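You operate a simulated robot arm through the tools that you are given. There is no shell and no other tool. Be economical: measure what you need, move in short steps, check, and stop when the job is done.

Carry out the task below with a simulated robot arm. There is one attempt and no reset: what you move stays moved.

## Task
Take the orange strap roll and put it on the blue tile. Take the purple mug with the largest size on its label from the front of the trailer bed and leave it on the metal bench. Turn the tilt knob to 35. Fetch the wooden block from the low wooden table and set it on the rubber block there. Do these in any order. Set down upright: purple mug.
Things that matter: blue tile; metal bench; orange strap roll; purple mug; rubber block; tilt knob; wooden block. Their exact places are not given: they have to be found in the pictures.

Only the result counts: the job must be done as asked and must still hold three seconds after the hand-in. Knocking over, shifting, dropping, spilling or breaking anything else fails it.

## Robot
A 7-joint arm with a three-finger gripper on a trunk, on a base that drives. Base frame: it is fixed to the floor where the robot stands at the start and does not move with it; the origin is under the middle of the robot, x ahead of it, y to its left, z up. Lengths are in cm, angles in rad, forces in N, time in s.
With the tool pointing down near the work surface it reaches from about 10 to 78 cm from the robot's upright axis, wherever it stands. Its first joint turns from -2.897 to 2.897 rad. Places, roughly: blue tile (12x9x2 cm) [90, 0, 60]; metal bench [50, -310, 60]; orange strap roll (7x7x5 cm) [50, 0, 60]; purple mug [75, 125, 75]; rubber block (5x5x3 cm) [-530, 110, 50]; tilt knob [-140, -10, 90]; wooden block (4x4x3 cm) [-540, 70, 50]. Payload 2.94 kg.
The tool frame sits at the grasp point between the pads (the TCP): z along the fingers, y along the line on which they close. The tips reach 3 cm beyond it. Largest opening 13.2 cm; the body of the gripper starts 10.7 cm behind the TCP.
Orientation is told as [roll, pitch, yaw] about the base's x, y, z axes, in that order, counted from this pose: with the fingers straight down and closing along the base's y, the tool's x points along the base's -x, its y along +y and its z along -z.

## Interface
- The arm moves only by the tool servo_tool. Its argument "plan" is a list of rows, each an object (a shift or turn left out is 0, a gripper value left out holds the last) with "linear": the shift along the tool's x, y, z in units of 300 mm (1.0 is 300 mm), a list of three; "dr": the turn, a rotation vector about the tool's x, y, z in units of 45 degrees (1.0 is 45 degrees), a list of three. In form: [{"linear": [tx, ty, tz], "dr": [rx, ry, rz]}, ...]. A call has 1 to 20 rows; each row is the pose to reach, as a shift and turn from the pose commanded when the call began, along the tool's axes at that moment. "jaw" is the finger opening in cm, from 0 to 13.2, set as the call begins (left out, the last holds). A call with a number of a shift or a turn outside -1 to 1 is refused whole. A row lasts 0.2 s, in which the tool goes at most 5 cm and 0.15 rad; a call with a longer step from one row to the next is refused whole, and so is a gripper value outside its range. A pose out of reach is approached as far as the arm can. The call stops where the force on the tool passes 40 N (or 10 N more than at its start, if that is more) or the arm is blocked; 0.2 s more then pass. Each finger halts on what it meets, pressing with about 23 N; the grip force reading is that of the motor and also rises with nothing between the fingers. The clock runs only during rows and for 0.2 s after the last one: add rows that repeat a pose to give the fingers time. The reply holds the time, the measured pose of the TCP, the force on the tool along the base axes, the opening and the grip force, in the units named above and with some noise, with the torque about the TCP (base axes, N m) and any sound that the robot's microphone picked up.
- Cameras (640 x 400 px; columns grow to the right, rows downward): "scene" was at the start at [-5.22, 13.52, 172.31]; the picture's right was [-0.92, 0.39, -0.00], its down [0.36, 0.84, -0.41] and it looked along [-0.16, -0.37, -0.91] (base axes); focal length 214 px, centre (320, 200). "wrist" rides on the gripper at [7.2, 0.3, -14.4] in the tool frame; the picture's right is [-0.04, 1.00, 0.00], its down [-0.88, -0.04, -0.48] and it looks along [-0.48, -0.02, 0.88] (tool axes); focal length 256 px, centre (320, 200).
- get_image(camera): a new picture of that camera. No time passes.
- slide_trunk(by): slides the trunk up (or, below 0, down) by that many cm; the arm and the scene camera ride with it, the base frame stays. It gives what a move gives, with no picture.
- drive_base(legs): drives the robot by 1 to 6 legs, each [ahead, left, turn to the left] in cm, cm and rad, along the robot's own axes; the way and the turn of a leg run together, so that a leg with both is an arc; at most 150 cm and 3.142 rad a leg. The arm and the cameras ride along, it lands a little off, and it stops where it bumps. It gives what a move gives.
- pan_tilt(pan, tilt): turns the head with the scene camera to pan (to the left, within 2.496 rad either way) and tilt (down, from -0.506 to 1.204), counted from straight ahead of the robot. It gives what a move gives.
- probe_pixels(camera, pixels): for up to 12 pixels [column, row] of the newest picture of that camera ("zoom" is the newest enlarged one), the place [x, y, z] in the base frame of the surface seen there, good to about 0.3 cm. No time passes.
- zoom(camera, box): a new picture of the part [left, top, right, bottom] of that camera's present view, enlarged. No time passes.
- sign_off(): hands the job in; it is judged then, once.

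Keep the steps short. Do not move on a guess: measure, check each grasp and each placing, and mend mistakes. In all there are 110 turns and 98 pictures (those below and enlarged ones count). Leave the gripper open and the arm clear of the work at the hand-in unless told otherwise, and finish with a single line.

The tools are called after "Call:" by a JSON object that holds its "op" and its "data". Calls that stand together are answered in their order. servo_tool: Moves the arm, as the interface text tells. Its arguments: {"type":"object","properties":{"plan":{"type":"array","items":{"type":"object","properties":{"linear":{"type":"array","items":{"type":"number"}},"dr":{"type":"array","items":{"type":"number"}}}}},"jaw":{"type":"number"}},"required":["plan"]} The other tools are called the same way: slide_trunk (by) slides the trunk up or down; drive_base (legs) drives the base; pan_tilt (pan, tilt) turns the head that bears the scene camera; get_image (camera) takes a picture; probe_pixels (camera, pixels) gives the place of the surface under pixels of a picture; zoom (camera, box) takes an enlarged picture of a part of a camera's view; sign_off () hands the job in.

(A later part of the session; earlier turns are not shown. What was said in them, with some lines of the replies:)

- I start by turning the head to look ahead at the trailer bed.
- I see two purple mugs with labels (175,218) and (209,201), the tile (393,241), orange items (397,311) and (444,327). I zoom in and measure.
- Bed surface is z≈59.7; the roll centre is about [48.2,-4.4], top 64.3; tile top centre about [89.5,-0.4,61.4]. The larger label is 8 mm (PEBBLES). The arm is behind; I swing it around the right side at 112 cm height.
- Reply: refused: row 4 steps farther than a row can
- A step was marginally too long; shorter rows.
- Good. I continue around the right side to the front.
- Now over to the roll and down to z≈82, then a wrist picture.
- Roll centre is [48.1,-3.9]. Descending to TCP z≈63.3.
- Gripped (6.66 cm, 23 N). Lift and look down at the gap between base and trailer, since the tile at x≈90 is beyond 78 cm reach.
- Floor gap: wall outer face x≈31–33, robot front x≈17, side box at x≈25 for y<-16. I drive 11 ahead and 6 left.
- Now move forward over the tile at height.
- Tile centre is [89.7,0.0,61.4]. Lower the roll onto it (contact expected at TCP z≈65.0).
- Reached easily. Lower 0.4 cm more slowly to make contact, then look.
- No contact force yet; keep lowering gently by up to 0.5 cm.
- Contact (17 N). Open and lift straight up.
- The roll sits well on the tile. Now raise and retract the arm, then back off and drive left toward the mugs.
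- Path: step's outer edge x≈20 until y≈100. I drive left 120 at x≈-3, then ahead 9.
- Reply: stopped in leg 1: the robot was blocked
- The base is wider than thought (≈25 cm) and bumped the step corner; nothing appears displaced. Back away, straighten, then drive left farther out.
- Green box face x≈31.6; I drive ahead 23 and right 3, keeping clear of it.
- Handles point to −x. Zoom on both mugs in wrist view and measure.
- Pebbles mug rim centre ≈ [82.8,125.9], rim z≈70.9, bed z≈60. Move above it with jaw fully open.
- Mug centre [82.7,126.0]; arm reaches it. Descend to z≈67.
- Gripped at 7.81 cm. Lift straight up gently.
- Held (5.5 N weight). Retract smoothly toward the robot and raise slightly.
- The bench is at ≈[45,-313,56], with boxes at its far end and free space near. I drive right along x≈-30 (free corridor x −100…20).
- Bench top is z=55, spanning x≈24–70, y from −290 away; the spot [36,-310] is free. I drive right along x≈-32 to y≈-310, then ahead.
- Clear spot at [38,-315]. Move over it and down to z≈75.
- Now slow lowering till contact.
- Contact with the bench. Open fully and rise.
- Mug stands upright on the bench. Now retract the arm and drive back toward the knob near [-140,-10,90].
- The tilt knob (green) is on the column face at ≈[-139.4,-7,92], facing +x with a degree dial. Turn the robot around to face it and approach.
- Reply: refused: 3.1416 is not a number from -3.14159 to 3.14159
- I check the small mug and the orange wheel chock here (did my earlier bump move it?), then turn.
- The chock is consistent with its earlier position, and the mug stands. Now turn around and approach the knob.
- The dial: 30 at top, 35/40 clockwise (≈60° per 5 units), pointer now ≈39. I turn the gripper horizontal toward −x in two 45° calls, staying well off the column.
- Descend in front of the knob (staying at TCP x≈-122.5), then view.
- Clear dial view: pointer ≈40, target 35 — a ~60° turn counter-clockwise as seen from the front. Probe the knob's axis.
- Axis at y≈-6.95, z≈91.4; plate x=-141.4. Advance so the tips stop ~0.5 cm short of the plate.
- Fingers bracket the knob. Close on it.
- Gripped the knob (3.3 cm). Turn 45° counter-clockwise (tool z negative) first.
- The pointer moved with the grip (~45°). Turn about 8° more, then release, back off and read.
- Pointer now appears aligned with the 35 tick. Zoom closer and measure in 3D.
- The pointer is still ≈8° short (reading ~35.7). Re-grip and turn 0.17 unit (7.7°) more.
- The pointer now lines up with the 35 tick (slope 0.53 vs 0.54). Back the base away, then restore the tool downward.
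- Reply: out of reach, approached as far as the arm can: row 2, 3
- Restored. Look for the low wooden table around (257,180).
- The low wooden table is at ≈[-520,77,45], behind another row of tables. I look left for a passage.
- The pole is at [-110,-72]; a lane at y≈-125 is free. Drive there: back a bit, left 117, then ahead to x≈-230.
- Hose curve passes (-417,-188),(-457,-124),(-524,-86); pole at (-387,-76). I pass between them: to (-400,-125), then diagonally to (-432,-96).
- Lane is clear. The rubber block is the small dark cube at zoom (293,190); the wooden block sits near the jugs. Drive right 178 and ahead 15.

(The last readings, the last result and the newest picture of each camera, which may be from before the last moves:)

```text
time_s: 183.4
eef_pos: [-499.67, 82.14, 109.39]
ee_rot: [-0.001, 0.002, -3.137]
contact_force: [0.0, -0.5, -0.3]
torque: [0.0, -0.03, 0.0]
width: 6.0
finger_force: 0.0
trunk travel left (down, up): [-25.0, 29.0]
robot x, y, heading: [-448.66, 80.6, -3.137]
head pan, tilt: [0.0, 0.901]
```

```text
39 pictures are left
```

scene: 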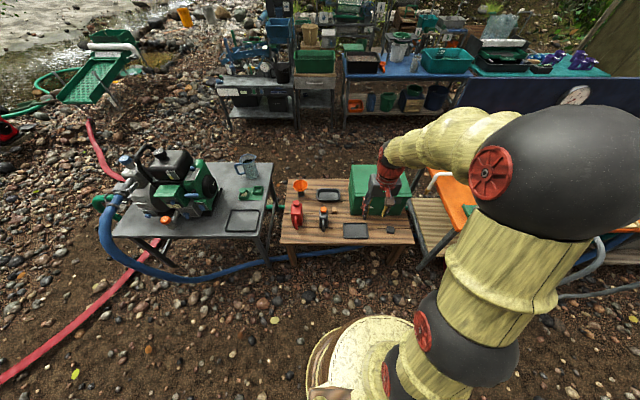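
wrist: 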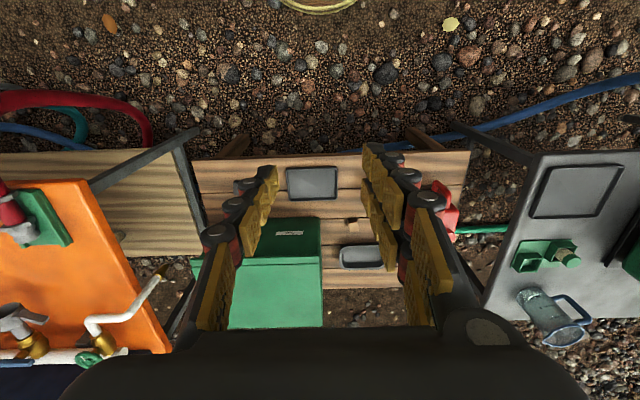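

Call:
{"op": "zoom", "data": {"camera": "scene", "box": [270, 160, 430, 260]}}

Call:
{"op": "zoom", "data": {"camera": "wrist", "box": [180, 140, 480, 300]}}

```text
4.00 times, centred on (350, 210) of scene
```

zoom: 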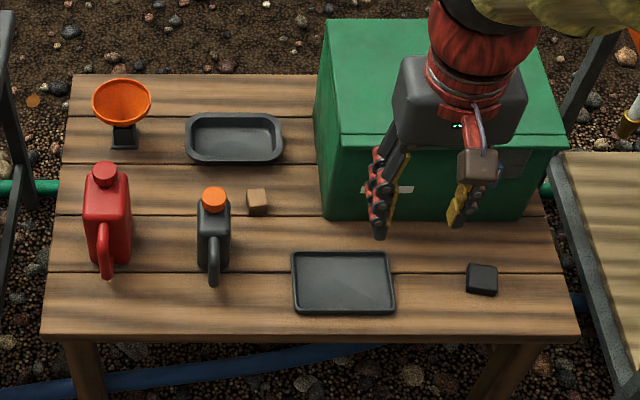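

```text
2.13 times, centred on (330, 220) of wrist
```

zoom: 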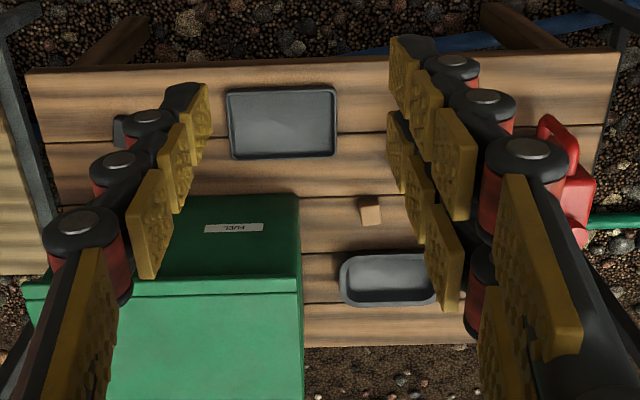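

Call:
{"op": "zoom", "data": {"camera": "scene", "box": [310, 190, 350, 240]}}

Call:
{"op": "probe_pixels", "data": {"camera": "scene", "pixels": [[334, 209], [390.5, 229], [323.5, 209], [323, 225], [342, 195], [365, 225], [350, 212], [352, 213], [386, 226], [394, 226], [330, 200], [350, 228]]}}

```text
8.00 times, centred on (330, 215) of scene
```

zoom: 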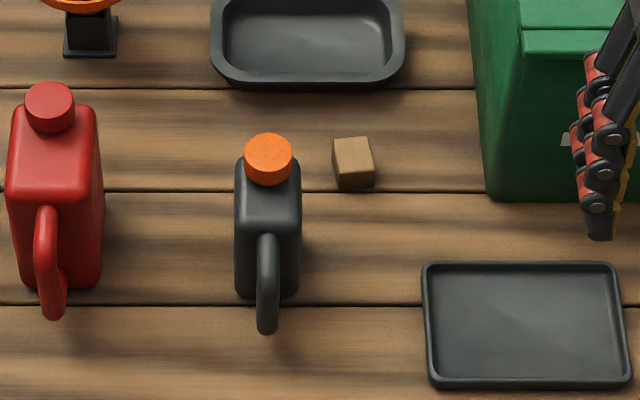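

```text
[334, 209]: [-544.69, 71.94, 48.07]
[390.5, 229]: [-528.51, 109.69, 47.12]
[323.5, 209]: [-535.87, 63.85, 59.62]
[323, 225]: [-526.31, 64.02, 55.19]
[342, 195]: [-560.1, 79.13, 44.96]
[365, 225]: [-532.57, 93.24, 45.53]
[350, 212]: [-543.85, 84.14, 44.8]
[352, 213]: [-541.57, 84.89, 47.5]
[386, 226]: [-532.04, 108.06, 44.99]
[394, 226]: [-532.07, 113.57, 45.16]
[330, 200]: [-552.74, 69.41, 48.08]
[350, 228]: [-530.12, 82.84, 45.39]
```

Wooden block centre ≈[-544.5,72], top z 48; rubber block ≈[-529,110], top z 47.2; table z 44.8. Oil jug cap at [-536,64,60] must be avoided. Drive 28 ahead, lower the trunk 15.

Call:
{"op": "drive_base", "data": {"legs": [[28, 0, 0]]}}

Call:
{"op": "slide_trunk", "data": {"by": -15}}

Call:
{"op": "get_image", "data": {"camera": "wrist"}}

```text
time_s: 185.4
eef_pos: [-527.61, 82.09, 109.39]
ee_rot: [-0.003, 0.003, -3.14]
contact_force: [-0.6, 0.9, -0.1]
torque: [-0.01, -0.01, 0.01]
width: 6.01
finger_force: 0.0
trunk travel left (down, up): [-25.0, 29.0]
robot x, y, heading: [-477.1, 80.87, -3.143]
head pan, tilt: [0.0, 0.901]
```

```text
time_s: 187.1
eef_pos: [-527.62, 82.17, 94.44]
ee_rot: [-0.001, 0.003, -3.141]
contact_force: [-0.2, 0.8, 0.1]
torque: [0.0, 0.0, -0.01]
width: 6.0
finger_force: 0.2
trunk travel left (down, up): [-10.0, 44.0]
robot x, y, heading: [-476.93, 80.83, -3.14]
head pan, tilt: [0.0, 0.901]
```

```text
35 pictures are left
```

wrist: 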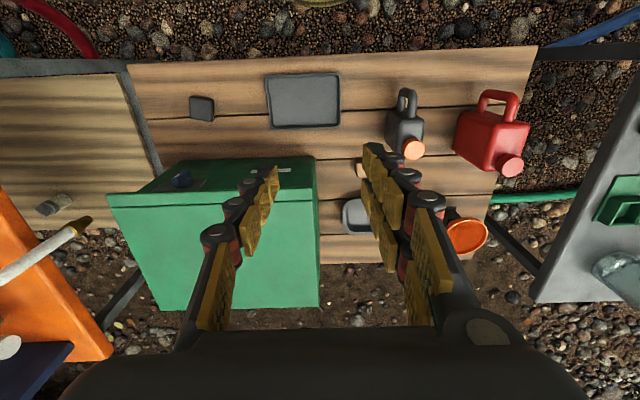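

Move above the wooden block at z≈75.

Call:
{"op": "servo_tool", "data": {"jaw": 7, "plan": [{"linear": [-0.1, 0.06, 0.05]}, {"linear": [-0.2, 0.12, 0.12]}, {"linear": [-0.3, 0.18, 0.2]}, {"linear": [-0.4, 0.24, 0.28]}, {"linear": [-0.48, 0.3, 0.38]}, {"linear": [-0.54, 0.34, 0.48]}, {"linear": [-0.563, 0.34, 0.58]}, {"linear": [-0.563, 0.34, 0.63]}]}}

Call:
{"op": "get_image", "data": {"camera": "wrist"}}

```text
time_s: 188.9
eef_pos: [-544.37, 71.78, 75.45]
ee_rot: [-0.002, 0.004, -3.14]
contact_force: [-0.2, 0.1, -0.3]
torque: [-0.02, 0.01, -0.01]
width: 7.0
finger_force: 0.1
trunk travel left (down, up): [-10.0, 44.0]
robot x, y, heading: [-476.77, 80.13, -3.138]
head pan, tilt: [0.0, 0.901]
```

```text
34 pictures are left
```

wrist: 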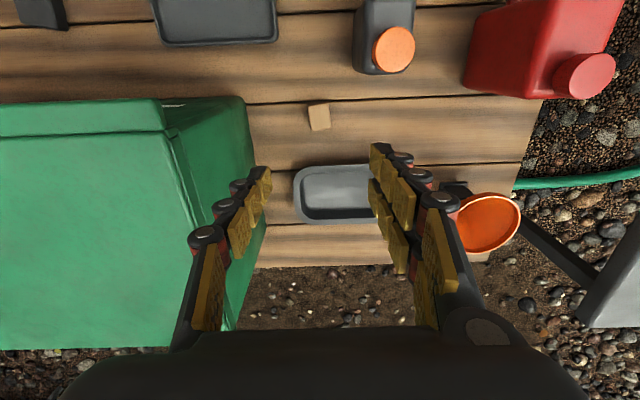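

Call:
{"op": "zoom", "data": {"camera": "wrist", "box": [288, 92, 352, 142]}}

Call:
{"op": "probe_pixels", "data": {"camera": "wrist", "pixels": [[319, 117], [310, 106], [328, 104], [330, 127], [313, 130], [395, 50], [412, 60], [380, 72], [225, 150], [240, 97], [300, 180], [335, 170]]}}

```text
8.00 times, centred on (320, 117) of wrist
```

zoom: 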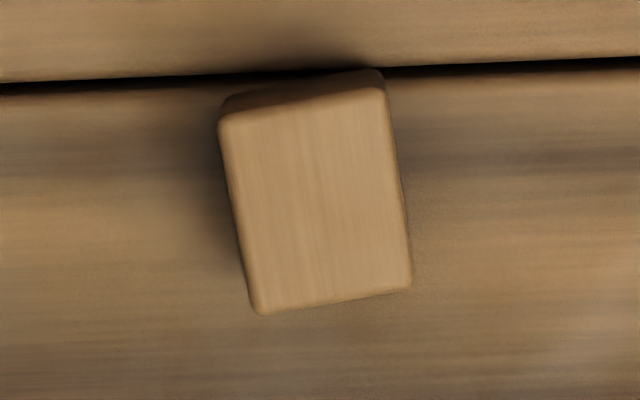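

```text
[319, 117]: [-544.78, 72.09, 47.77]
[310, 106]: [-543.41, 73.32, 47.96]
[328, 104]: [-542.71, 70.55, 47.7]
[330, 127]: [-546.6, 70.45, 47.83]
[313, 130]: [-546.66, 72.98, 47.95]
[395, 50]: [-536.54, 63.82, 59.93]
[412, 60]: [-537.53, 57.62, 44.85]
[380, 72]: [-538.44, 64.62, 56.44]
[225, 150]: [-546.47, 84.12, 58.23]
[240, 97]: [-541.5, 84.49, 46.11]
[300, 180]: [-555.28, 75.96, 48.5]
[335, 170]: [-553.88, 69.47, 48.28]
```

The block is rotated ≈10.5° (counter-clockwise in the image). Turn to match and descend to TCP z≈53 first.

Call:
{"op": "servo_tool", "data": {"jaw": 6.5, "plan": [{"linear": [-0.011, -0.004, 0.1], "dr": [0, 0, -0.12]}, {"linear": [-0.011, -0.004, 0.22], "dr": [0, 0, -0.233]}, {"linear": [-0.011, -0.004, 0.36], "dr": [0, 0, -0.233]}, {"linear": [-0.011, -0.004, 0.5], "dr": [0, 0, -0.233]}, {"linear": [-0.011, -0.004, 0.62], "dr": [0, 0, -0.233]}, {"linear": [-0.011, -0.004, 0.7], "dr": [0, 0, -0.233]}, {"linear": [-0.011, -0.004, 0.74], "dr": [0, 0, -0.233]}]}}

Call:
{"op": "get_image", "data": {"camera": "wrist"}}

Call:
{"op": "zoom", "data": {"camera": "scene", "box": [250, 160, 450, 300]}}

```text
time_s: 190.5
eef_pos: [-544.63, 72.17, 53.2]
ee_rot: [-0.002, 0.002, -2.958]
contact_force: [0.7, -1.0, 0.1]
torque: [0.02, 0.0, 0.01]
width: 6.5
finger_force: 0.1
trunk travel left (down, up): [-10.0, 44.0]
robot x, y, heading: [-476.95, 80.76, -3.139]
head pan, tilt: [0.0, 0.901]
```

```text
32 pictures are left
```

wrist: 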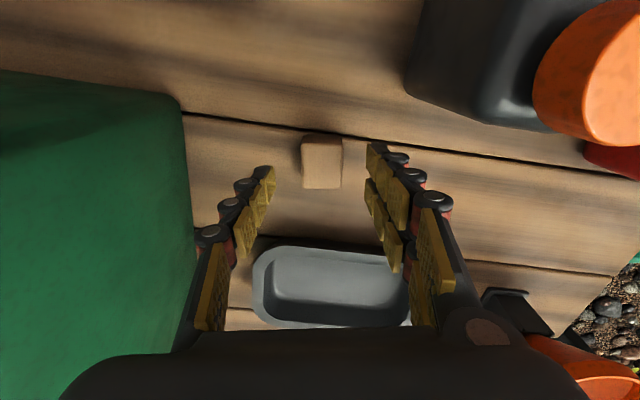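

```text
2.86 times, centred on (350, 230) of scene
```

zoom: 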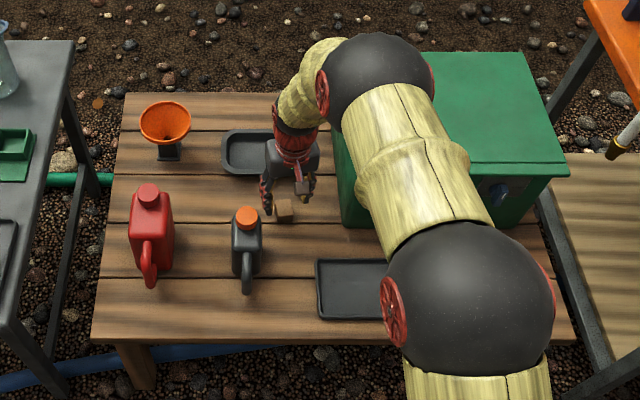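

Aligned and clear. Descend to z≈48.1 and close.

Call:
{"op": "servo_tool", "data": {"plan": [{"linear": [0, 0, 0.07]}, {"linear": [0, 0, 0.13]}, {"linear": [0, 0, 0.17]}]}}

Call:
{"op": "servo_tool", "data": {"jaw": 2, "plan": [{"linear": [0, 0, 0]}, {"linear": [0, 0, 0]}, {"linear": [0, 0, 0]}, {"linear": [0, 0, 0]}, {"linear": [0, 0, 0]}]}}

Call:
{"op": "get_image", "data": {"camera": "wrist"}}

```text
time_s: 191.3
eef_pos: [-544.77, 72.19, 48.24]
ee_rot: [-0.003, 0.001, -2.956]
contact_force: [0.2, 0.4, 0.2]
torque: [-0.02, 0.02, 0.02]
width: 6.5
finger_force: 0.1
trunk travel left (down, up): [-10.0, 44.0]
robot x, y, heading: [-476.28, 81.03, -3.141]
head pan, tilt: [0.0, 0.901]
```

```text
time_s: 192.5
eef_pos: [-544.61, 72.09, 48.08]
ee_rot: [0.002, 0.003, -2.957]
contact_force: [0.5, -0.3, 0.0]
torque: [0.01, -0.02, 0.0]
width: 3.28
finger_force: 22.7
trunk travel left (down, up): [-10.0, 44.0]
robot x, y, heading: [-477.16, 81.03, -3.143]
head pan, tilt: [0.0, 0.901]
```

```text
30 pictures are left
```

wrist: 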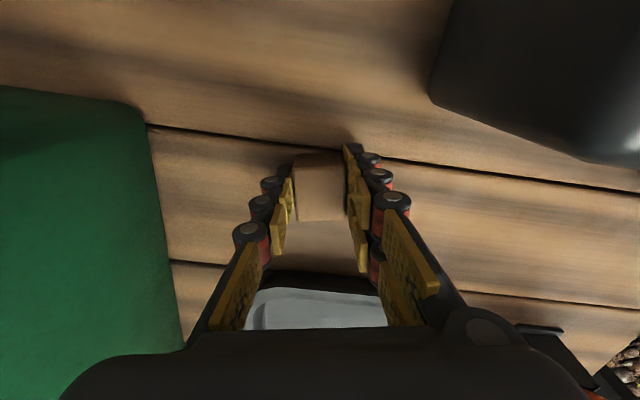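

Gripped (3.28 cm). Lift to z≈77.

Call:
{"op": "servo_tool", "data": {"plan": [{"linear": [0, 0, -0.05]}, {"linear": [0, 0, -0.17]}, {"linear": [0, 0, -0.32]}, {"linear": [0, 0, -0.47]}, {"linear": [0, 0, -0.62]}, {"linear": [0, 0, -0.77]}, {"linear": [0, 0, -0.9]}, {"linear": [0, 0, -0.97]}]}}

Call:
{"op": "zoom", "data": {"camera": "scene", "box": [250, 160, 450, 300]}}

```text
time_s: 194.3
eef_pos: [-544.78, 71.95, 77.36]
ee_rot: [0.001, 0.004, -2.956]
contact_force: [0.1, 0.4, -1.0]
torque: [0.0, -0.03, 0.02]
width: 3.28
finger_force: 22.6
trunk travel left (down, up): [-10.0, 44.0]
robot x, y, heading: [-476.96, 80.51, -3.143]
head pan, tilt: [0.0, 0.901]
```

```text
2.86 times, centred on (350, 230) of scene
```

zoom: 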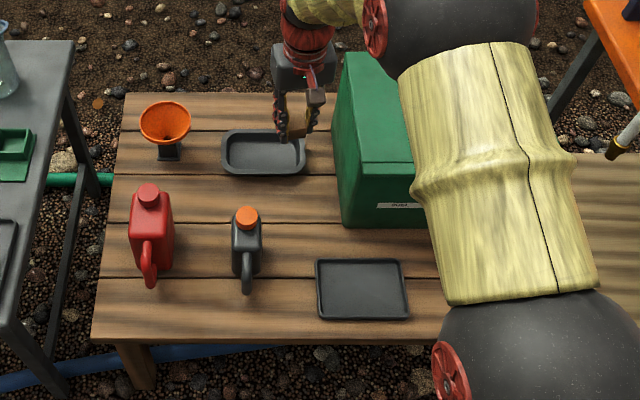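

Move first toward the robot (+x 15), then sideways (+y 27), un-rotating the tool.

Call:
{"op": "servo_tool", "data": {"plan": [{"linear": [0.123, 0.023, 0], "dr": [0, 0, 0.12]}, {"linear": [0.246, 0.046, 0], "dr": [0, 0, 0.233]}, {"linear": [0.369, 0.069, 0], "dr": [0, 0, 0.233]}, {"linear": [0.492, 0.092, 0], "dr": [0, 0, 0.233]}, {"linear": [0.522, -0.055, 0], "dr": [0, 0, 0.233]}, {"linear": [0.552, -0.202, 0], "dr": [0, 0, 0.233]}, {"linear": [0.582, -0.349, 0], "dr": [0, 0, 0.233]}, {"linear": [0.612, -0.496, 0], "dr": [0, 0, 0.233]}, {"linear": [0.642, -0.642, 0], "dr": [0, 0, 0.233]}, {"linear": [0.673, -0.789, 0], "dr": [0, 0, 0.233]}]}}

Call:
{"op": "get_image", "data": {"camera": "wrist"}}

```text
time_s: 196.5
eef_pos: [-529.27, 99.24, 77.38]
ee_rot: [0.0, 0.001, -3.138]
contact_force: [-0.4, 0.0, 0.1]
torque: [0.04, -0.02, -0.01]
width: 3.29
finger_force: 23.0
trunk travel left (down, up): [-10.0, 44.0]
robot x, y, heading: [-476.93, 80.78, -3.146]
head pan, tilt: [0.0, 0.901]
```

```text
28 pictures are left
```

wrist: 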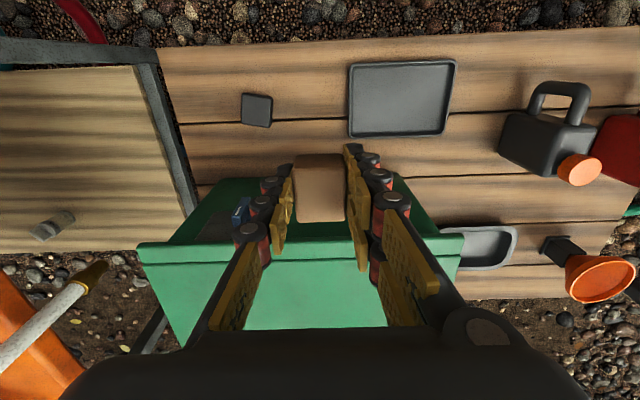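

Call:
{"op": "zoom", "data": {"camera": "wrist", "box": [225, 80, 289, 140]}}

Call:
{"op": "probe_pixels", "data": {"camera": "wrist", "pixels": [[257, 110], [244, 96], [270, 97], [269, 125], [245, 122], [257, 96], [257, 123], [200, 205], [280, 215], [310, 187]]}}

```text
6.67 times, centred on (257, 110) of wrist
```

zoom: 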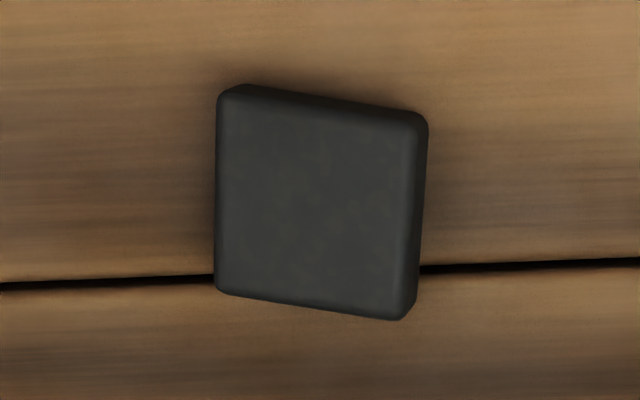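

```text
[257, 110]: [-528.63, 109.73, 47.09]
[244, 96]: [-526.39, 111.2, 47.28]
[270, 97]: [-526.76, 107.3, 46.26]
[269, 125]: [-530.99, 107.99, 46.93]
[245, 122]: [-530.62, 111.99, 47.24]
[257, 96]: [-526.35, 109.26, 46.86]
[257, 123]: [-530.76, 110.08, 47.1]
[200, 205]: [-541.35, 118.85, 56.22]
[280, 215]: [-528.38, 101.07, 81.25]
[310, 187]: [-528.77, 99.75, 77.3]
```

Rubber block centre [-528.6,109.7], top 47.1, rotated ≈8° clockwise in the image. Move over, align, and descend to z≈52.5.

Call:
{"op": "servo_tool", "data": {"plan": [{"linear": [0.01, -0.12, 0], "dr": [0, 0, 0.09]}, {"linear": [0.02, -0.24, 0], "dr": [0, 0, 0.17]}, {"linear": [0.02, -0.35, 0.03], "dr": [0, 0, 0.17]}, {"linear": [0.02, -0.35, 0.17], "dr": [0, 0, 0.17]}, {"linear": [0.02, -0.35, 0.32], "dr": [0, 0, 0.17]}, {"linear": [0.02, -0.35, 0.47], "dr": [0, 0, 0.17]}, {"linear": [0.02, -0.35, 0.62], "dr": [0, 0, 0.17]}, {"linear": [0.02, -0.35, 0.74], "dr": [0, 0, 0.17]}, {"linear": [0.02, -0.35, 0.8], "dr": [0, 0, 0.17]}, {"linear": [0.02, -0.35, 0.83], "dr": [0, 0, 0.17]}]}}

Call:
{"op": "get_image", "data": {"camera": "wrist"}}

```text
time_s: 198.7
eef_pos: [-528.62, 109.55, 52.33]
ee_rot: [-0.002, 0.001, 3.009]
contact_force: [-0.1, -0.1, -0.1]
torque: [-0.02, 0.0, 0.04]
width: 3.28
finger_force: 23.2
trunk travel left (down, up): [-10.0, 44.0]
robot x, y, heading: [-476.64, 80.56, -3.142]
head pan, tilt: [0.0, 0.901]
```

```text
26 pictures are left
```

wrist: 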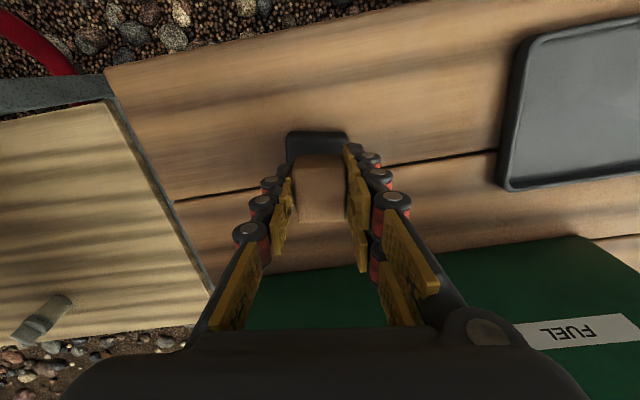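

Centred over the rubber block. Lower slowly until contact.

Call:
{"op": "servo_tool", "data": {"plan": [{"linear": [0, 0, 0.015]}, {"linear": [0, 0, 0.03]}, {"linear": [0, 0, 0.045]}, {"linear": [0, 0, 0.056]}, {"linear": [0, 0, 0.062]}]}}

```text
time_s: 199.9
eef_pos: [-528.66, 109.62, 50.5]
ee_rot: [-0.001, 0.002, 3.009]
contact_force: [-0.5, 0.5, -0.6]
torque: [0.0, 0.0, -0.01]
width: 3.24
finger_force: 23.2
trunk travel left (down, up): [-10.0, 44.0]
robot x, y, heading: [-476.96, 80.34, -3.144]
head pan, tilt: [0.0, 0.901]
```

Call:
{"op": "servo_tool", "data": {"plan": [{"linear": [0, 0, 0.005]}, {"linear": [0, 0, 0.01]}, {"linear": [0, 0, 0.013]}]}}

```text
time_s: 200.7
eef_pos: [-528.65, 109.65, 50.29]
ee_rot: [-0.002, 0.001, 3.01]
contact_force: [3.3, -2.0, 9.4]
torque: [-0.06, -0.06, 0.0]
width: 3.26
finger_force: 22.7
trunk travel left (down, up): [-10.0, 44.0]
robot x, y, heading: [-477.29, 80.79, -3.142]
head pan, tilt: [0.0, 0.901]
```

Contact. Release and rise.

Call:
{"op": "servo_tool", "data": {"jaw": 6.5, "plan": [{"linear": [0, 0, -0.003]}, {"linear": [0, 0, -0.003]}, {"linear": [0, 0, -0.003]}, {"linear": [0, 0, -0.003]}, {"linear": [0, 0, -0.003]}]}}

Call:
{"op": "servo_tool", "data": {"plan": [{"linear": [0, 0, -0.08]}, {"linear": [0, 0, -0.22]}, {"linear": [0, 0, -0.37]}, {"linear": [0, 0, -0.52]}, {"linear": [0, 0, -0.67]}, {"linear": [0, 0, -0.82]}, {"linear": [0, 0, -0.97]}]}}

Call:
{"op": "get_image", "data": {"camera": "wrist"}}

Call:
{"op": "get_image", "data": {"camera": "scene"}}

```text
time_s: 201.9
eef_pos: [-528.61, 109.6, 50.27]
ee_rot: [-0.002, 0.003, 3.009]
contact_force: [-0.2, 0.0, -0.3]
torque: [0.03, -0.02, 0.0]
width: 6.53
finger_force: 0.1
trunk travel left (down, up): [-10.0, 44.0]
robot x, y, heading: [-476.95, 80.79, -3.144]
head pan, tilt: [0.0, 0.901]
```

```text
time_s: 203.5
eef_pos: [-528.68, 109.3, 79.38]
ee_rot: [-0.001, 0.004, 3.009]
contact_force: [0.1, -0.7, 0.5]
torque: [-0.02, 0.01, -0.02]
width: 6.47
finger_force: 0.1
trunk travel left (down, up): [-10.0, 44.0]
robot x, y, heading: [-476.69, 80.68, -3.142]
head pan, tilt: [0.0, 0.901]
```

```text
25 pictures are left
```

wrist: 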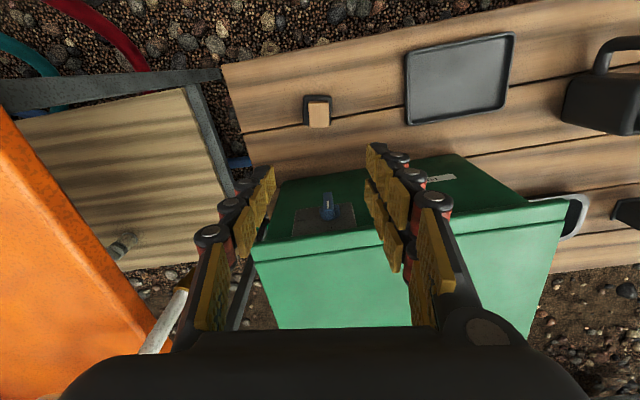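

```text
24 pictures are left
```

scene: 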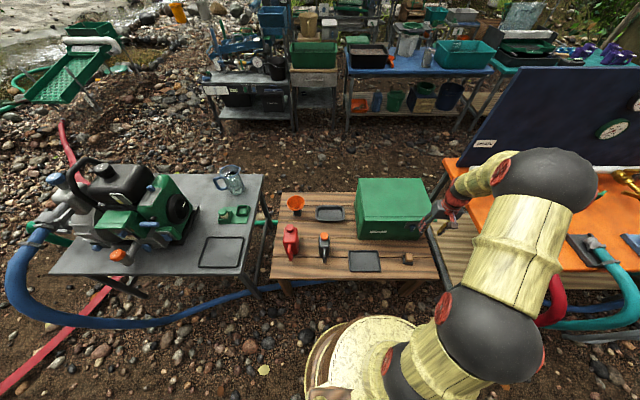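

Call:
{"op": "zoom", "data": {"camera": "wrist", "box": [285, 80, 349, 140]}}

Call:
{"op": "probe_pixels", "data": {"camera": "wrist", "pixels": [[318, 114], [305, 110], [330, 110], [318, 98]]}}

```text
6.67 times, centred on (317, 110) of wrist
```

zoom: 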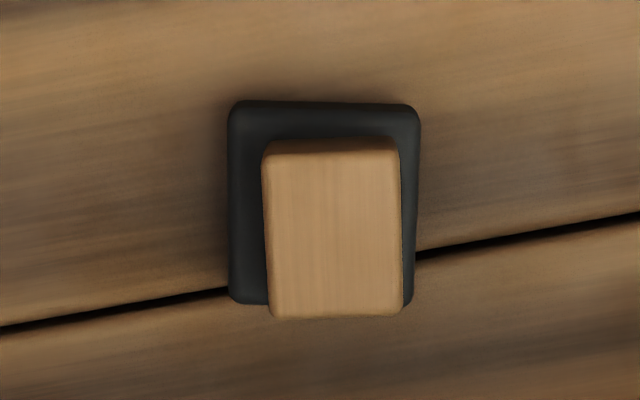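

```text
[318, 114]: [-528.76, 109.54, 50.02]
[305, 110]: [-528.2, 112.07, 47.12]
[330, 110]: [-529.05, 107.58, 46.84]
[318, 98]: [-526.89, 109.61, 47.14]
```

The block rests flat and centred on the rubber block (top z 50). Back the robot off and sign off.

Call:
{"op": "drive_base", "data": {"legs": [[-28, 0, 0]]}}

Call:
{"op": "get_image", "data": {"camera": "scene"}}

```text
time_s: 205.5
eef_pos: [-500.41, 109.39, 79.22]
ee_rot: [-0.001, 0.002, 3.011]
contact_force: [-0.2, 0.5, -0.2]
torque: [0.0, 0.0, -0.03]
width: 6.5
finger_force: 0.0
trunk travel left (down, up): [-10.0, 44.0]
robot x, y, heading: [-448.96, 80.9, -3.142]
head pan, tilt: [0.0, 0.901]
```

```text
22 pictures are left
```

scene: 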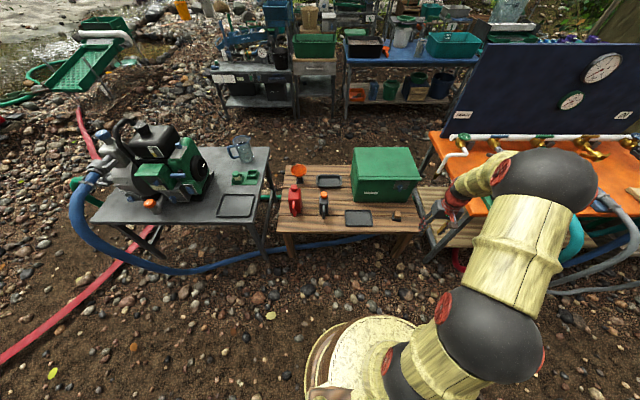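

Everything stands as placed, the gripper is open and the arm is clear; I hand in.

Call:
{"op": "servo_tool", "data": {"jaw": 13, "plan": [{"linear": [0, 0, -0.05]}, {"linear": [0, 0, -0.1]}, {"linear": [0, 0, -0.1]}, {"linear": [0, 0, -0.1]}]}}

Call:
{"op": "sign_off", "data": {}}

```text
time_s: 206.5
eef_pos: [-500.54, 109.44, 82.39]
ee_rot: [-0.003, 0.002, 3.011]
contact_force: [0.7, 0.3, 0.4]
torque: [0.02, 0.04, -0.01]
width: 12.97
finger_force: 0.0
trunk travel left (down, up): [-10.0, 44.0]
robot x, y, heading: [-448.52, 80.57, -3.141]
head pan, tilt: [0.0, 0.901]
```

```text
The job is handed in.
```

All four parts are done and handed in: the strap roll is on the blue tile, the 8 mm mug is upright on the metal bench, the tilt knob reads 35, and the wooden block is on the rubber block; the base bumped the trailer's wheel fender once on the way, and I saw nothing moved by it.
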